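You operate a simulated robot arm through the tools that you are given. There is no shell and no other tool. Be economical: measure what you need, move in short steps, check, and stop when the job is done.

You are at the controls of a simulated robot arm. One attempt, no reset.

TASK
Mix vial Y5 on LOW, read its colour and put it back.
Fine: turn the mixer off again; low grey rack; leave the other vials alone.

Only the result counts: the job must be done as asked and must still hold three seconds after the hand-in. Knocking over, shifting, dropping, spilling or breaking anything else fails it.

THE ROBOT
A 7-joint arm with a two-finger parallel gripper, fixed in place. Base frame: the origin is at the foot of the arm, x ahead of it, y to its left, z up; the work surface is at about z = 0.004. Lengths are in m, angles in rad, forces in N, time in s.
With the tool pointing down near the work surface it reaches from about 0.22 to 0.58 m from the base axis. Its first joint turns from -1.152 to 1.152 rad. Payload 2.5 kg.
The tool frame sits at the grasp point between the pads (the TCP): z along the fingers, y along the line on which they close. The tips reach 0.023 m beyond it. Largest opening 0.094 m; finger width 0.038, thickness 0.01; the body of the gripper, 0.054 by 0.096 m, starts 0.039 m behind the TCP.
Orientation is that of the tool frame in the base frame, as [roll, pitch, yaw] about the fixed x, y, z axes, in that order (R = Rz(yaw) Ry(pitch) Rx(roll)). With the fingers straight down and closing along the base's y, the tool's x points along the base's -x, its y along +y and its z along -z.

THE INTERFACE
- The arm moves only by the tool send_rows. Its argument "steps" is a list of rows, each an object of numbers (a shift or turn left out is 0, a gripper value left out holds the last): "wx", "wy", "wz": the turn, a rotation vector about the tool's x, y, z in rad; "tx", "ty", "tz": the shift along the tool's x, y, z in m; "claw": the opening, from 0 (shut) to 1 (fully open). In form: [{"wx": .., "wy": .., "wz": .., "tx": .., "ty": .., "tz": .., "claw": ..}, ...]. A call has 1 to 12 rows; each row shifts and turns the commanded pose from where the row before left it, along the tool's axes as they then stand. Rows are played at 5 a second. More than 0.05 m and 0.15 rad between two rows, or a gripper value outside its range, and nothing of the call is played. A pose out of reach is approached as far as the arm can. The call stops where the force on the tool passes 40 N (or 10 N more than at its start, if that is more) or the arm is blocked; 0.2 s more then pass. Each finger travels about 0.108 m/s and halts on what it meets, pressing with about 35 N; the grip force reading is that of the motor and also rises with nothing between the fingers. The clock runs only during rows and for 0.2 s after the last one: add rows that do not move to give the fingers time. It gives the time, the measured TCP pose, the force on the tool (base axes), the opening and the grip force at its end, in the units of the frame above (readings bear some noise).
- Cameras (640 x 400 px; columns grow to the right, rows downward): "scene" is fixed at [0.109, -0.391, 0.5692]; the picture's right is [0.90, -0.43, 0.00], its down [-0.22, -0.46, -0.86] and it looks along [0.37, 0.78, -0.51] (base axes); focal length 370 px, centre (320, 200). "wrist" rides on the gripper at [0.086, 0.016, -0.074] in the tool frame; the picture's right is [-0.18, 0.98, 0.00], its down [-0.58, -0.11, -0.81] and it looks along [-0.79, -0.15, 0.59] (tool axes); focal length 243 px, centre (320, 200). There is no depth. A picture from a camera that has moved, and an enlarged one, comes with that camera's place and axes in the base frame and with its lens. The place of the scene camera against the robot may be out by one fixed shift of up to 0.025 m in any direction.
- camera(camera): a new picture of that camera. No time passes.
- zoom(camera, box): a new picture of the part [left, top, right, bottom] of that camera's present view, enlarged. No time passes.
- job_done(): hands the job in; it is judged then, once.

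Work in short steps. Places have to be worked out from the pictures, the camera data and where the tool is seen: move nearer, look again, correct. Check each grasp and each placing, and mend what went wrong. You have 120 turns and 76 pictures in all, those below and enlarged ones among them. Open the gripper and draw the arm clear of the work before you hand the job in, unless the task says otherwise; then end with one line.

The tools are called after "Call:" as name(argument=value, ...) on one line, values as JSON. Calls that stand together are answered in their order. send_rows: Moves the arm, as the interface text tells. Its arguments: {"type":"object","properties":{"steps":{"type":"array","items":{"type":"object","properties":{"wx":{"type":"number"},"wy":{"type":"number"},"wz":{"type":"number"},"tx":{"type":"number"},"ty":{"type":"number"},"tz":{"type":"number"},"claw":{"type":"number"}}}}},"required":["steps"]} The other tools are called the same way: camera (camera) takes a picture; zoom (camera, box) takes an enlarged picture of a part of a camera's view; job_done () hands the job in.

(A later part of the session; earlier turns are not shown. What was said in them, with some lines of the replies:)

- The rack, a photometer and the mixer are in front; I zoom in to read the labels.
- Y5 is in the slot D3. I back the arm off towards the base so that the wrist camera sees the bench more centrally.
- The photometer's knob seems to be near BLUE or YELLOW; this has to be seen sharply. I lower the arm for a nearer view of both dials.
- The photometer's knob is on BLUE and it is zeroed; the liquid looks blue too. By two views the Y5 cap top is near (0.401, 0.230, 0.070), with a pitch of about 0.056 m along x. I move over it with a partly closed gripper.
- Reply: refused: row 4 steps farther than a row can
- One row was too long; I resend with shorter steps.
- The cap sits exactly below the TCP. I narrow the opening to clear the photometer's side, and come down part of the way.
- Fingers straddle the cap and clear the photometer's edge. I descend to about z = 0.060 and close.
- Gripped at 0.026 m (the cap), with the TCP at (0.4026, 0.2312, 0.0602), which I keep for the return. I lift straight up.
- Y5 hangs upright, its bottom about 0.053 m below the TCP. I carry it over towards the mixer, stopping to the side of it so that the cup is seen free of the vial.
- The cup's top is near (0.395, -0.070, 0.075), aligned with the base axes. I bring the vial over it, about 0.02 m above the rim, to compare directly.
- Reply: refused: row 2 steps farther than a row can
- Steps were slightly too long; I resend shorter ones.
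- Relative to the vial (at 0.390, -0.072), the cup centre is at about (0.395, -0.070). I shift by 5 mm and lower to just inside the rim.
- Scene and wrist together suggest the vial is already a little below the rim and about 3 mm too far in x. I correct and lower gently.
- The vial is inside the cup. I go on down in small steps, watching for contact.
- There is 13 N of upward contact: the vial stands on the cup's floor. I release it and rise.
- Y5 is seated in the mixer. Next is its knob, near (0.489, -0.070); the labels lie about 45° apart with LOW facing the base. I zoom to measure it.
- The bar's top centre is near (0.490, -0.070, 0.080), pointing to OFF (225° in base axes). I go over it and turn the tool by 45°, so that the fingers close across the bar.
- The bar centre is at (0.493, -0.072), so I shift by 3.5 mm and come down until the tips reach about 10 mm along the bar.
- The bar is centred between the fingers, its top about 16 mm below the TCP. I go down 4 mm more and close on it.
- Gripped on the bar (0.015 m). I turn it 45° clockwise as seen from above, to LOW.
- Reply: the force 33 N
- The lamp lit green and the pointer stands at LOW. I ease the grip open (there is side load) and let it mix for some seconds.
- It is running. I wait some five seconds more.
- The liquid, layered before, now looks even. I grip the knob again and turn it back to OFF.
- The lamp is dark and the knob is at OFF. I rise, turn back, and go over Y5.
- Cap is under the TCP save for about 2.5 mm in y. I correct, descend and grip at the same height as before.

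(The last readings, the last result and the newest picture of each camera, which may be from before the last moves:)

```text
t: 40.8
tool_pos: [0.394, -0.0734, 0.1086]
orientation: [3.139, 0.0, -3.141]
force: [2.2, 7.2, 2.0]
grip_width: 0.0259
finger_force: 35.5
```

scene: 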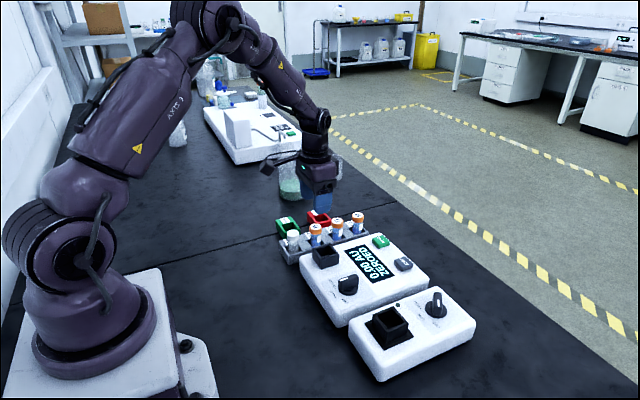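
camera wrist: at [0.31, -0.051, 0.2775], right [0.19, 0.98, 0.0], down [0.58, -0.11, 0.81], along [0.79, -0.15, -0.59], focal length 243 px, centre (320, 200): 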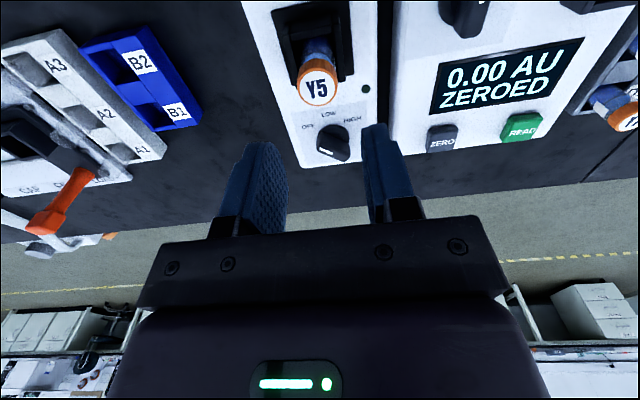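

Call:
zoom(camera="scene", box=[340, 260, 440, 350])

```text
4.44 times, centred on (390, 305) of scene
camera zoom: at [0.109, -0.391, 0.5692], right [0.9, -0.43, 0.0], down [-0.22, -0.46, -0.86], along [0.37, 0.78, -0.51], focal length 1642 px, centre (9, -267)
```

zoom: 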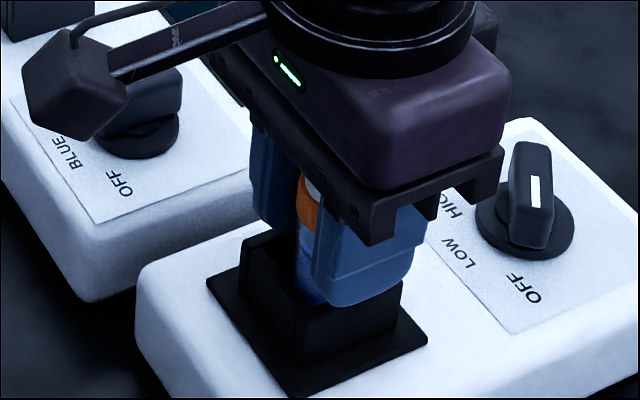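

Held well; the vial rests lightly against a cup wall. I lift it straight up and check that it hangs upright.

Call:
send_rows(steps=[{"tz": -0.01}, {"tz": -0.02}, {"tz": -0.03}, {"tz": -0.03}, {}])

Call:
camera(camera="wrist")

```text
t: 42.0
tool_pos: [0.395, -0.0706, 0.1987]
orientation: [3.14, 0.001, 3.138]
force: [0.1, -0.4, 0.2]
grip_width: 0.0259
finger_force: 35.0
```

```text
27 pictures are left
camera wrist: at [0.3094, -0.0543, 0.2736], right [0.18, 0.98, 0.0], down [0.58, -0.11, 0.81], along [0.79, -0.15, -0.59], focal length 243 px, centre (320, 200)
```

wrist: 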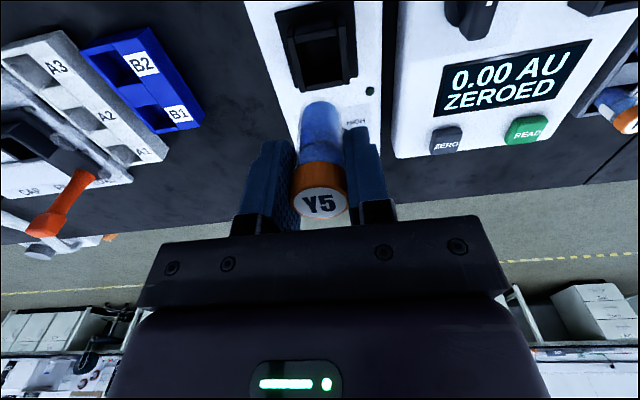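

Y5 hangs straight. The photometer's socket is roughly at (0.378, 0.138, 0.07); I stop short of it to measure it better.

Call:
send_rows(steps=[{"tx": 0.0175, "ty": 0.039}, {"tx": 0.0175, "ty": 0.039}, {"tx": 0.0175, "ty": 0.039}, {"tx": 0.0175, "ty": 0.0385}, {}])

Call:
zoom(camera="wrist", box=[320, 0, 520, 160])

```text
t: 43.2
tool_pos: [0.3224, 0.086, 0.1978]
orientation: [3.141, 0.0, 3.14]
force: [-0.5, 0.6, 0.6]
grip_width: 0.0261
finger_force: 35.4
```

```text
2.50 times, centred on (420, 80) of wrist
camera zoom: at [0.2366, 0.1023, 0.2718], right [0.19, 0.98, 0.0], down [0.58, -0.11, 0.81], along [0.79, -0.15, -0.59], focal length 606 px, centre (70, 500)
```

zoom: 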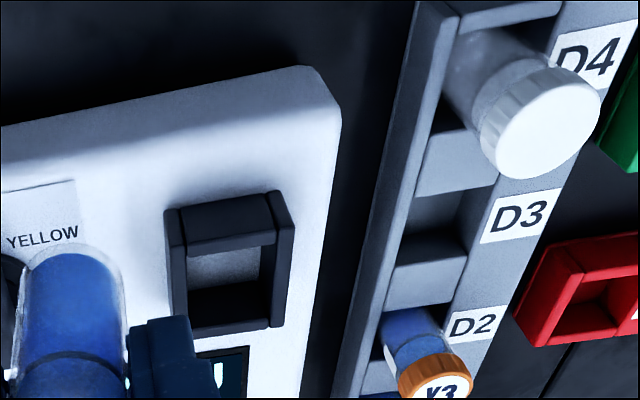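

The socket rim centre is about (0.382, 0.137, 0.07), aligned with the axes. I bring the vial above it.

Call:
send_rows(steps=[{"tx": -0.02, "ty": 0.017}, {"tx": -0.02, "ty": 0.017}, {"tx": -0.0196, "ty": 0.017}, {"tz": 0.03}, {"tz": 0.02}, {}])

Call:
zoom(camera="wrist", box=[240, 30, 400, 130])

Call:
zoom(camera="scene", box=[270, 200, 390, 280])

```text
t: 44.6
tool_pos: [0.383, 0.1338, 0.1451]
orientation: [3.141, 0.0, -3.141]
force: [0.4, -0.6, -0.6]
grip_width: 0.0258
finger_force: 34.9
```

```text
4.00 times, centred on (320, 80) of wrist
camera zoom: at [0.2979, 0.1501, 0.2198], right [0.18, 0.98, 0.0], down [0.58, -0.11, 0.81], along [0.79, -0.15, -0.59], focal length 970 px, centre (320, 680)
```

zoom: 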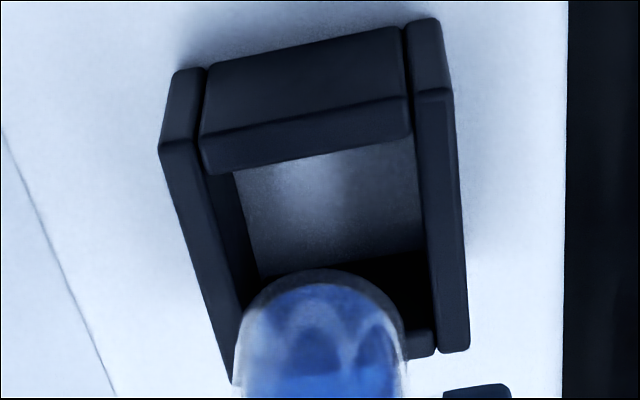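

```text
5.00 times, centred on (330, 240) of scene
camera zoom: at [0.109, -0.391, 0.5692], right [0.9, -0.43, 0.0], down [-0.22, -0.46, -0.86], along [0.37, 0.78, -0.51], focal length 1847 px, centre (270, 0)
```

zoom: 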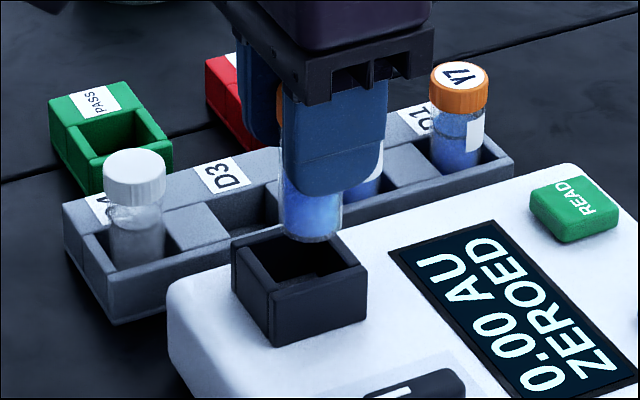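

Offsets are small: I shift -3 mm in x and +1.5 mm in y, lower to the rim and check again.

Call:
send_rows(steps=[{"tx": 0.003, "ty": 0.0015}, {"tz": 0.006}, {"tz": 0.006}, {}])

Call:
zoom(camera="scene", box=[290, 220, 370, 280])

Call:
zoom(camera="wrist", box=[240, 30, 400, 130])

```text
t: 45.6
tool_pos: [0.3812, 0.1355, 0.1336]
orientation: [3.141, 0.0, 3.141]
force: [0.4, 0.2, -0.2]
grip_width: 0.0258
finger_force: 35.2
```

```text
6.67 times, centred on (330, 250) of scene
camera zoom: at [0.109, -0.391, 0.5692], right [0.9, -0.43, 0.0], down [-0.22, -0.46, -0.86], along [0.37, 0.78, -0.51], focal length 2463 px, centre (253, -133)
```

zoom: 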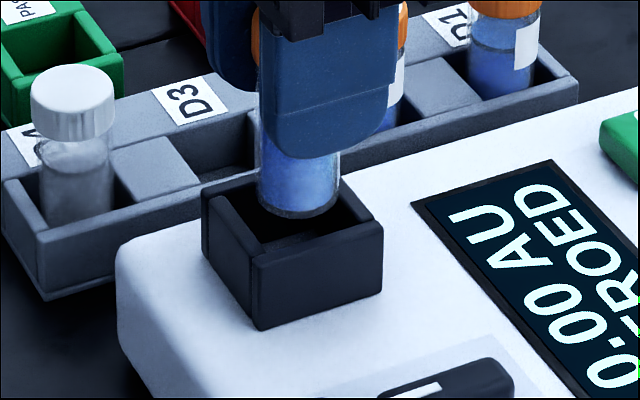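

```text
4.00 times, centred on (320, 80) of wrist
camera zoom: at [0.2956, 0.1521, 0.2084], right [0.18, 0.98, 0.0], down [0.58, -0.11, 0.81], along [0.79, -0.15, -0.59], focal length 970 px, centre (320, 680)
```

zoom: 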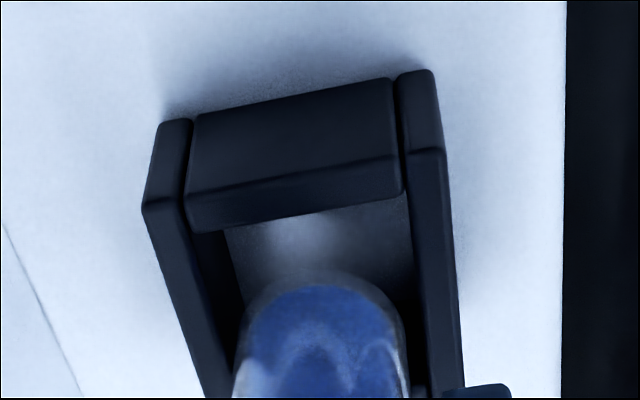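

The vial is centred over the opening; I lower it gently until it stands.

Call:
send_rows(steps=[{"tz": 0.006}, {"tz": 0.006}, {"tz": 0.004}, {}])

Call:
zoom(camera="scene", box=[290, 220, 370, 280])

```text
t: 46.6
tool_pos: [0.3812, 0.1362, 0.1173]
orientation: [3.141, -0.001, -3.141]
force: [-0.3, 0.5, 0.4]
grip_width: 0.0258
finger_force: 34.8
```

```text
6.67 times, centred on (330, 250) of scene
camera zoom: at [0.109, -0.391, 0.5692], right [0.9, -0.43, 0.0], down [-0.22, -0.46, -0.86], along [0.37, 0.78, -0.51], focal length 2463 px, centre (253, -133)
```

zoom: 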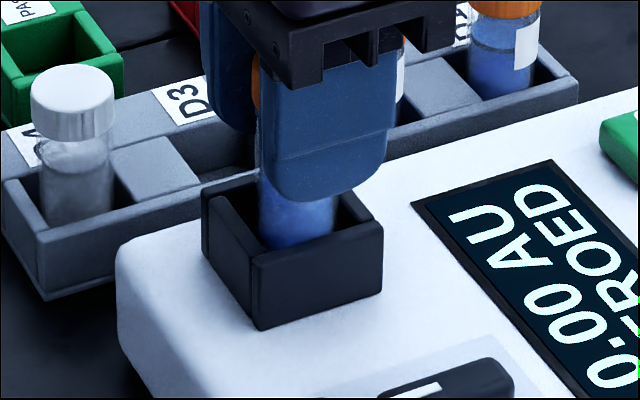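

Call:
send_rows(steps=[{"tz": 0.004}, {"tz": 0.004}, {"tz": 0.003}, {}])

```text
t: 47.6
tool_pos: [0.3813, 0.1363, 0.1079]
orientation: [-3.141, 0.001, 3.141]
force: [-0.8, 0.0, -0.1]
grip_width: 0.026
finger_force: 34.6
```

No contact yet; on in 2 mm steps.

Call:
send_rows(steps=[{"tz": 0.002}, {"tz": 0.002}, {}])

Call:
zoom(camera="scene", box=[290, 220, 370, 280])

```text
t: 48.4
tool_pos: [0.3816, 0.1369, 0.1046]
orientation: [3.142, 0.0, 3.14]
force: [-0.7, -0.6, 3.0]
grip_width: 0.0262
finger_force: 34.9
```

```text
6.67 times, centred on (330, 250) of scene
camera zoom: at [0.109, -0.391, 0.5692], right [0.9, -0.43, 0.0], down [-0.22, -0.46, -0.86], along [0.37, 0.78, -0.51], focal length 2463 px, centre (253, -133)
```

zoom: 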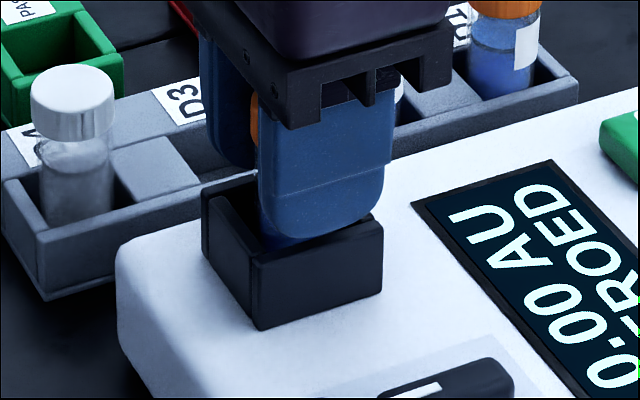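

Contact begins (3 N up). I release and rise.

Call:
send_rows(steps=[{"tz": 0.0005}, {"claw": 0.45}, {}, {}, {"tz": -0.02}, {"tz": -0.03}, {"tz": -0.04}, {}])

Call:
camera(camera="wrist")

```text
t: 50.2
tool_pos: [0.3799, 0.1364, 0.1947]
orientation: [3.141, 0.001, 3.14]
force: [0.5, -0.4, 0.2]
grip_width: 0.0422
finger_force: 0.1
```

```text
19 pictures are left
camera wrist: at [0.2946, 0.1519, 0.2686], right [0.18, 0.98, 0.0], down [0.58, -0.11, 0.81], along [0.79, -0.15, -0.59], focal length 243 px, centre (320, 200)
```

wrist: 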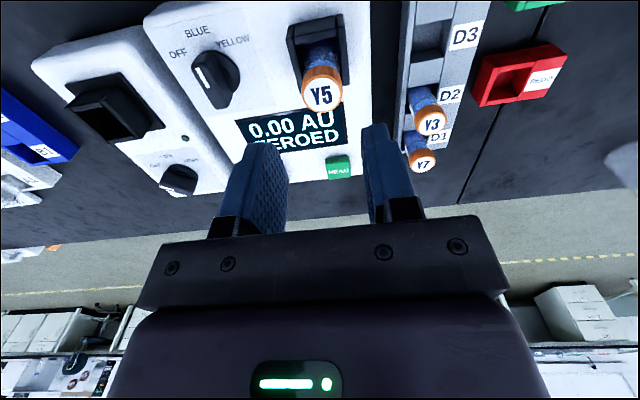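

Y5 stands in the socket. The READ button is at about (0.507, 0.132, 0.065). I close the fingers and go above it.

Call:
send_rows(steps=[{"tx": -0.043, "ty": -0.004, "claw": 0.0}, {"tx": -0.043}, {"tx": -0.041}, {"tz": 0.04}, {"tz": 0.03}, {}])

Call:
camera(camera="wrist")

```text
t: 51.6
tool_pos: [0.5087, 0.1314, 0.1234]
orientation: [3.141, -0.001, 3.141]
force: [-0.2, 0.3, -0.5]
grip_width: 0.0
finger_force: 35.3
```

```text
18 pictures are left
camera wrist: at [0.4233, 0.148, 0.198], right [0.18, 0.98, 0.0], down [0.58, -0.11, 0.81], along [0.79, -0.15, -0.59], focal length 243 px, centre (320, 200)
```

wrist: 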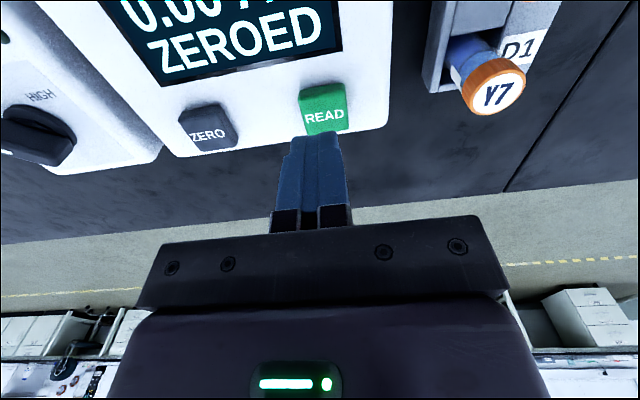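

The button is about 2 mm off from below the tips. I correct and lower to near contact.

Call:
send_rows(steps=[{"tx": -0.002, "ty": 0.002}, {"tz": 0.015}, {"tz": 0.012}, {"tz": 0.003}, {"tz": 0.002}, {}])

```text
t: 53.0
tool_pos: [0.5104, 0.133, 0.0917]
orientation: [3.14, -0.002, 3.14]
force: [0.8, 0.3, 0.9]
grip_width: 0.0001
finger_force: 34.9
```

Call:
send_rows(steps=[{"tz": 0.002}, {"tz": 0.002}, {"tz": 0.002}, {}])

Call:
zoom(camera="scene", box=[330, 220, 420, 290])

```text
t: 54.0
tool_pos: [0.5083, 0.1324, 0.0858]
orientation: [-3.141, 0.001, 3.141]
force: [-0.4, 0.2, 0.3]
grip_width: 0.0001
finger_force: 35.1
```

```text
5.71 times, centred on (375, 255) of scene
camera zoom: at [0.109, -0.391, 0.5692], right [0.9, -0.43, 0.0], down [-0.22, -0.46, -0.86], along [0.37, 0.78, -0.51], focal length 2111 px, centre (6, -114)
```

zoom: 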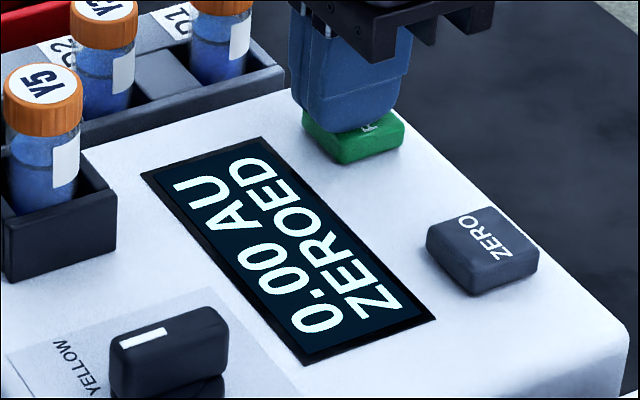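

The tips are just over the button, without contact yet. I press on in small steps.

Call:
send_rows(steps=[{"tz": 0.002}, {"tz": 0.002}, {"tz": 0.001}, {}])

```text
t: 55.0
tool_pos: [0.5095, 0.1337, 0.0811]
orientation: [-3.141, 0.001, -3.139]
force: [-0.2, 0.4, 2.1]
grip_width: 0.0
finger_force: 35.0
```

Light contact (2 N); I press 3 mm further.

Call:
send_rows(steps=[{"tz": 0.001}, {"tz": 0.001}, {"tz": 0.001}, {}])

Call:
zoom(camera="scene", box=[330, 220, 420, 290])

```text
t: 56.0
tool_pos: [0.5092, 0.1338, 0.079]
orientation: [-3.141, 0.002, 3.14]
force: [-5.3, -3.2, 16.9]
grip_width: 0.0002
finger_force: 34.7
```

```text
5.71 times, centred on (375, 255) of scene
camera zoom: at [0.1089, -0.391, 0.5692], right [0.9, -0.43, 0.0], down [-0.22, -0.46, -0.86], along [0.37, 0.78, -0.51], focal length 2111 px, centre (6, -114)
```

zoom: 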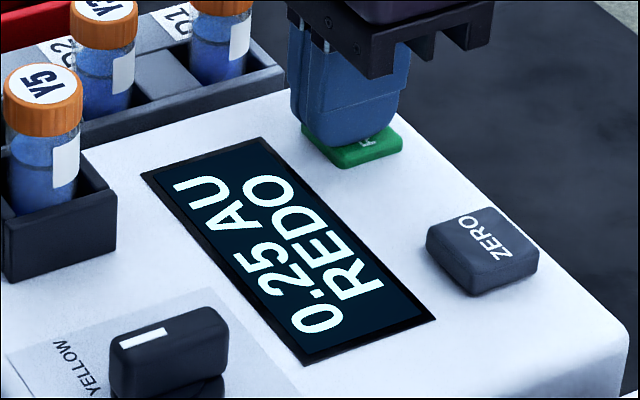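

The display reads 0.25 AU, REDO: that is the verdict, while the task asks for the vial to go back to its rack. I lift off the button and go back over Y5.

Call:
send_rows(steps=[{"tz": -0.03}, {"tz": -0.04}, {"tz": -0.045}, {"tx": 0.043, "ty": 0.003, "claw": 0.45}, {"tx": 0.043}, {"tx": 0.0425}, {}])

Call:
camera(camera="wrist")

```text
t: 57.6
tool_pos: [0.3807, 0.1366, 0.1919]
orientation: [-3.141, 0.0, 3.14]
force: [-0.3, -0.6, 0.0]
grip_width: 0.0421
finger_force: 0.0
```

```text
15 pictures are left
camera wrist: at [0.2961, 0.1525, 0.2666], right [0.19, 0.98, 0.0], down [0.58, -0.11, 0.81], along [0.79, -0.15, -0.59], focal length 243 px, centre (320, 200)
```

wrist: 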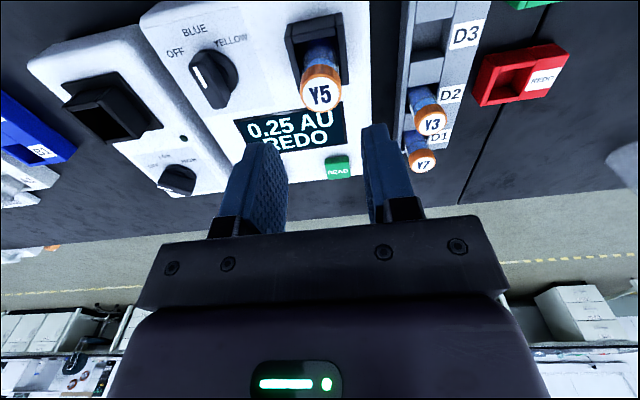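

The cap is aligned. I descend and grip.

Call:
send_rows(steps=[{"tz": 0.04}, {"tz": 0.03}, {"tz": 0.016}, {}, {"claw": 0.0}, {}, {}])

```text
t: 59.2
tool_pos: [0.3819, 0.139, 0.1066]
orientation: [3.141, 0.001, 3.14]
force: [0.5, 0.6, -0.5]
grip_width: 0.0258
finger_force: 34.8
```

Call:
send_rows(steps=[{"tz": -0.01}, {"tz": -0.02}, {"tz": -0.03}, {"tz": -0.03}, {"tx": -0.007, "ty": 0.031}, {"tx": -0.007, "ty": 0.031}, {"tx": -0.0068, "ty": 0.0305}, {}])

Call:
camera(camera="wrist")

```text
t: 61.0
tool_pos: [0.4024, 0.2304, 0.195]
orientation: [-3.141, -0.001, 3.141]
force: [0.3, -1.0, 0.0]
grip_width: 0.0258
finger_force: 35.7
```

```text
14 pictures are left
camera wrist: at [0.3169, 0.2468, 0.2696], right [0.19, 0.98, 0.0], down [0.58, -0.11, 0.81], along [0.79, -0.15, -0.59], focal length 243 px, centre (320, 200)
```

wrist: 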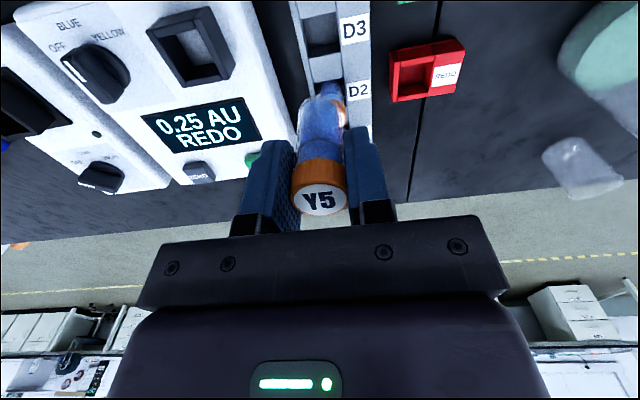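

Y5 is above D3. I lower to just above the rack and check.

Call:
send_rows(steps=[{"tz": 0.035}, {"tz": 0.03}, {"tz": 0.025}, {}])

Call:
camera(camera="wrist")

Call:
zoom(camera="scene", box=[260, 190, 380, 270])

```text
t: 62.0
tool_pos: [0.4017, 0.2292, 0.106]
orientation: [3.141, 0.0, 3.14]
force: [-0.8, 0.3, -0.4]
grip_width: 0.0262
finger_force: 35.3
```

```text
13 pictures are left
camera wrist: at [0.3158, 0.2458, 0.1804], right [0.18, 0.98, 0.0], down [0.58, -0.11, 0.81], along [0.79, -0.15, -0.59], focal length 243 px, centre (320, 200)
```

wrist: 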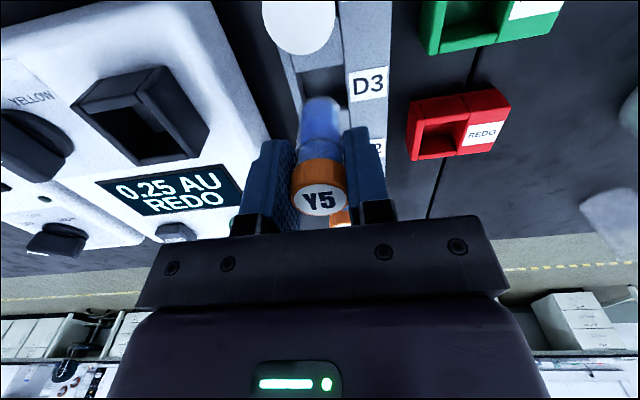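

```text
5.00 times, centred on (320, 230) of scene
camera zoom: at [0.109, -0.391, 0.5692], right [0.9, -0.43, 0.0], down [-0.22, -0.46, -0.86], along [0.37, 0.78, -0.51], focal length 1847 px, centre (320, 50)
```

zoom: 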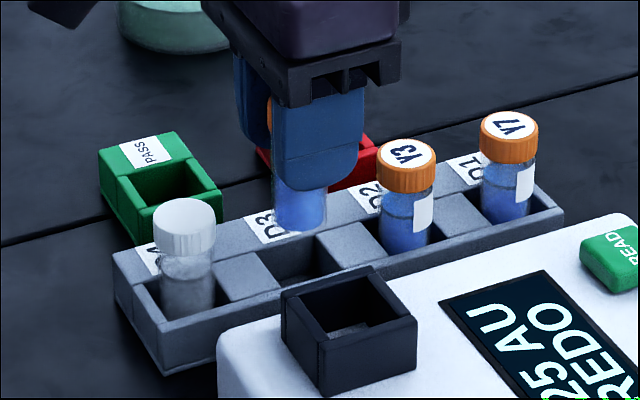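

Everything lines up with the pick pose. I lower into D3, the last part slowly.

Call:
send_rows(steps=[{"ty": 0.001}, {"tz": 0.015}, {"tz": 0.013}, {"tz": 0.008}, {"tz": 0.005}, {}])

Call:
zoom(camera="scene", box=[260, 190, 380, 270])

```text
t: 63.4
tool_pos: [0.4026, 0.2311, 0.065]
orientation: [-3.141, 0.0, -3.141]
force: [-0.6, -0.2, -0.5]
grip_width: 0.0262
finger_force: 34.8
```

```text
5.00 times, centred on (320, 230) of scene
camera zoom: at [0.109, -0.391, 0.5692], right [0.9, -0.43, 0.0], down [-0.22, -0.46, -0.86], along [0.37, 0.78, -0.51], focal length 1847 px, centre (320, 50)
```

zoom: 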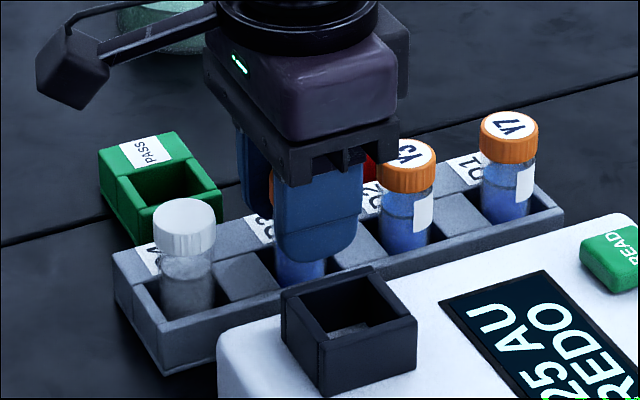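

The vial is in the slot, with no contact yet; the last few millimetres follow.

Call:
send_rows(steps=[{"tz": 0.002}, {"tz": 0.002}, {"tz": 0.001}, {}])

```text
t: 64.4
tool_pos: [0.4028, 0.23, 0.0598]
orientation: [3.139, 0.0, 3.141]
force: [-0.7, 0.3, -0.9]
grip_width: 0.0263
finger_force: 35.2
```

Call:
send_rows(steps=[{"tz": 0.001}, {"tz": 0.001}, {}])

```text
t: 65.2
tool_pos: [0.4033, 0.2314, 0.0599]
orientation: [3.14, 0.001, 3.14]
force: [-4.8, -1.9, 21.8]
grip_width: 0.0261
finger_force: 35.6
```

It stands on the rack's floor (22 N). I ease up, release and rise.

Call:
send_rows(steps=[{"tz": -0.0015}, {"claw": 0.45}, {}, {}, {"tz": -0.02}, {"tz": -0.04}, {"tz": -0.045}, {"tz": -0.04}, {}])

Call:
camera(camera="wrist")

Call:
camera(camera="scene")

Call:
zoom(camera="scene", box=[260, 190, 500, 370])

```text
t: 67.2
tool_pos: [0.4021, 0.2339, 0.2031]
orientation: [3.141, 0.001, 3.141]
force: [-0.4, 0.9, -0.3]
grip_width: 0.0424
finger_force: 0.0
```

```text
10 pictures are left
camera wrist: at [0.317, 0.2489, 0.2785], right [0.18, 0.98, 0.0], down [0.58, -0.11, 0.81], along [0.79, -0.15, -0.59], focal length 243 px, centre (320, 200)
```

wrist: 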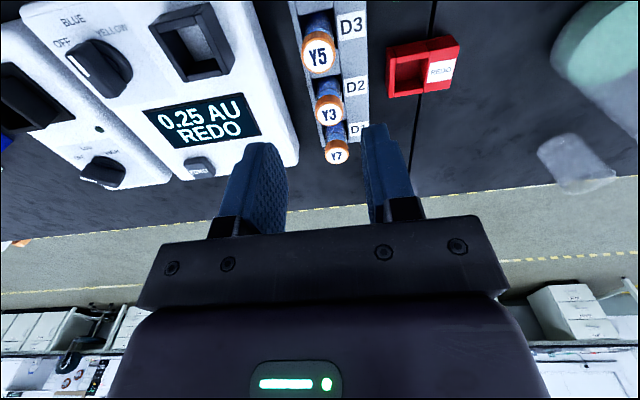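

```text
9 pictures are left
```

scene: 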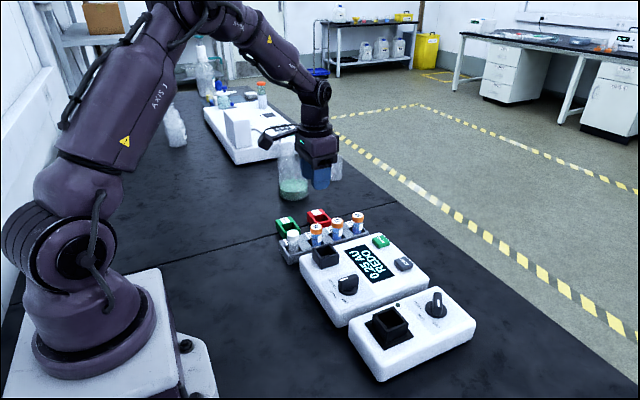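

```text
2.22 times, centred on (380, 280) of scene
camera zoom: at [0.109, -0.391, 0.5692], right [0.9, -0.43, 0.0], down [-0.22, -0.46, -0.86], along [0.37, 0.78, -0.51], focal length 821 px, centre (187, 22)
```

zoom: 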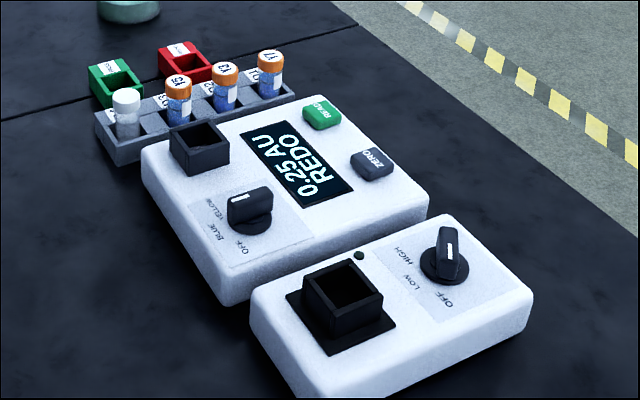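

Y5 stands in D3, the mixer is off, the display shows its reading, and the rest is in place. I open the gripper, draw back and hand in.

Call:
send_rows(steps=[{"tz": -0.04, "claw": 1.0}, {"tx": 0.04, "tz": -0.02}, {"tx": 0.04}, {}, {}])

Call:
job_done()

```text
t: 68.4
tool_pos: [0.3213, 0.2317, 0.2623]
orientation: [-3.14, 0.0, -3.14]
force: [0.1, 0.5, -0.5]
grip_width: 0.094
finger_force: 0.0
```

```text
The job is handed in.
```

I mixed Y5 on LOW for about 13 s and turned the mixer off; the photometer then read 0.25 AU (REDO) on BLUE, the filter it was already set to and zeroed on (the task named none), and Y5 is back in D3 of the low grey rack.
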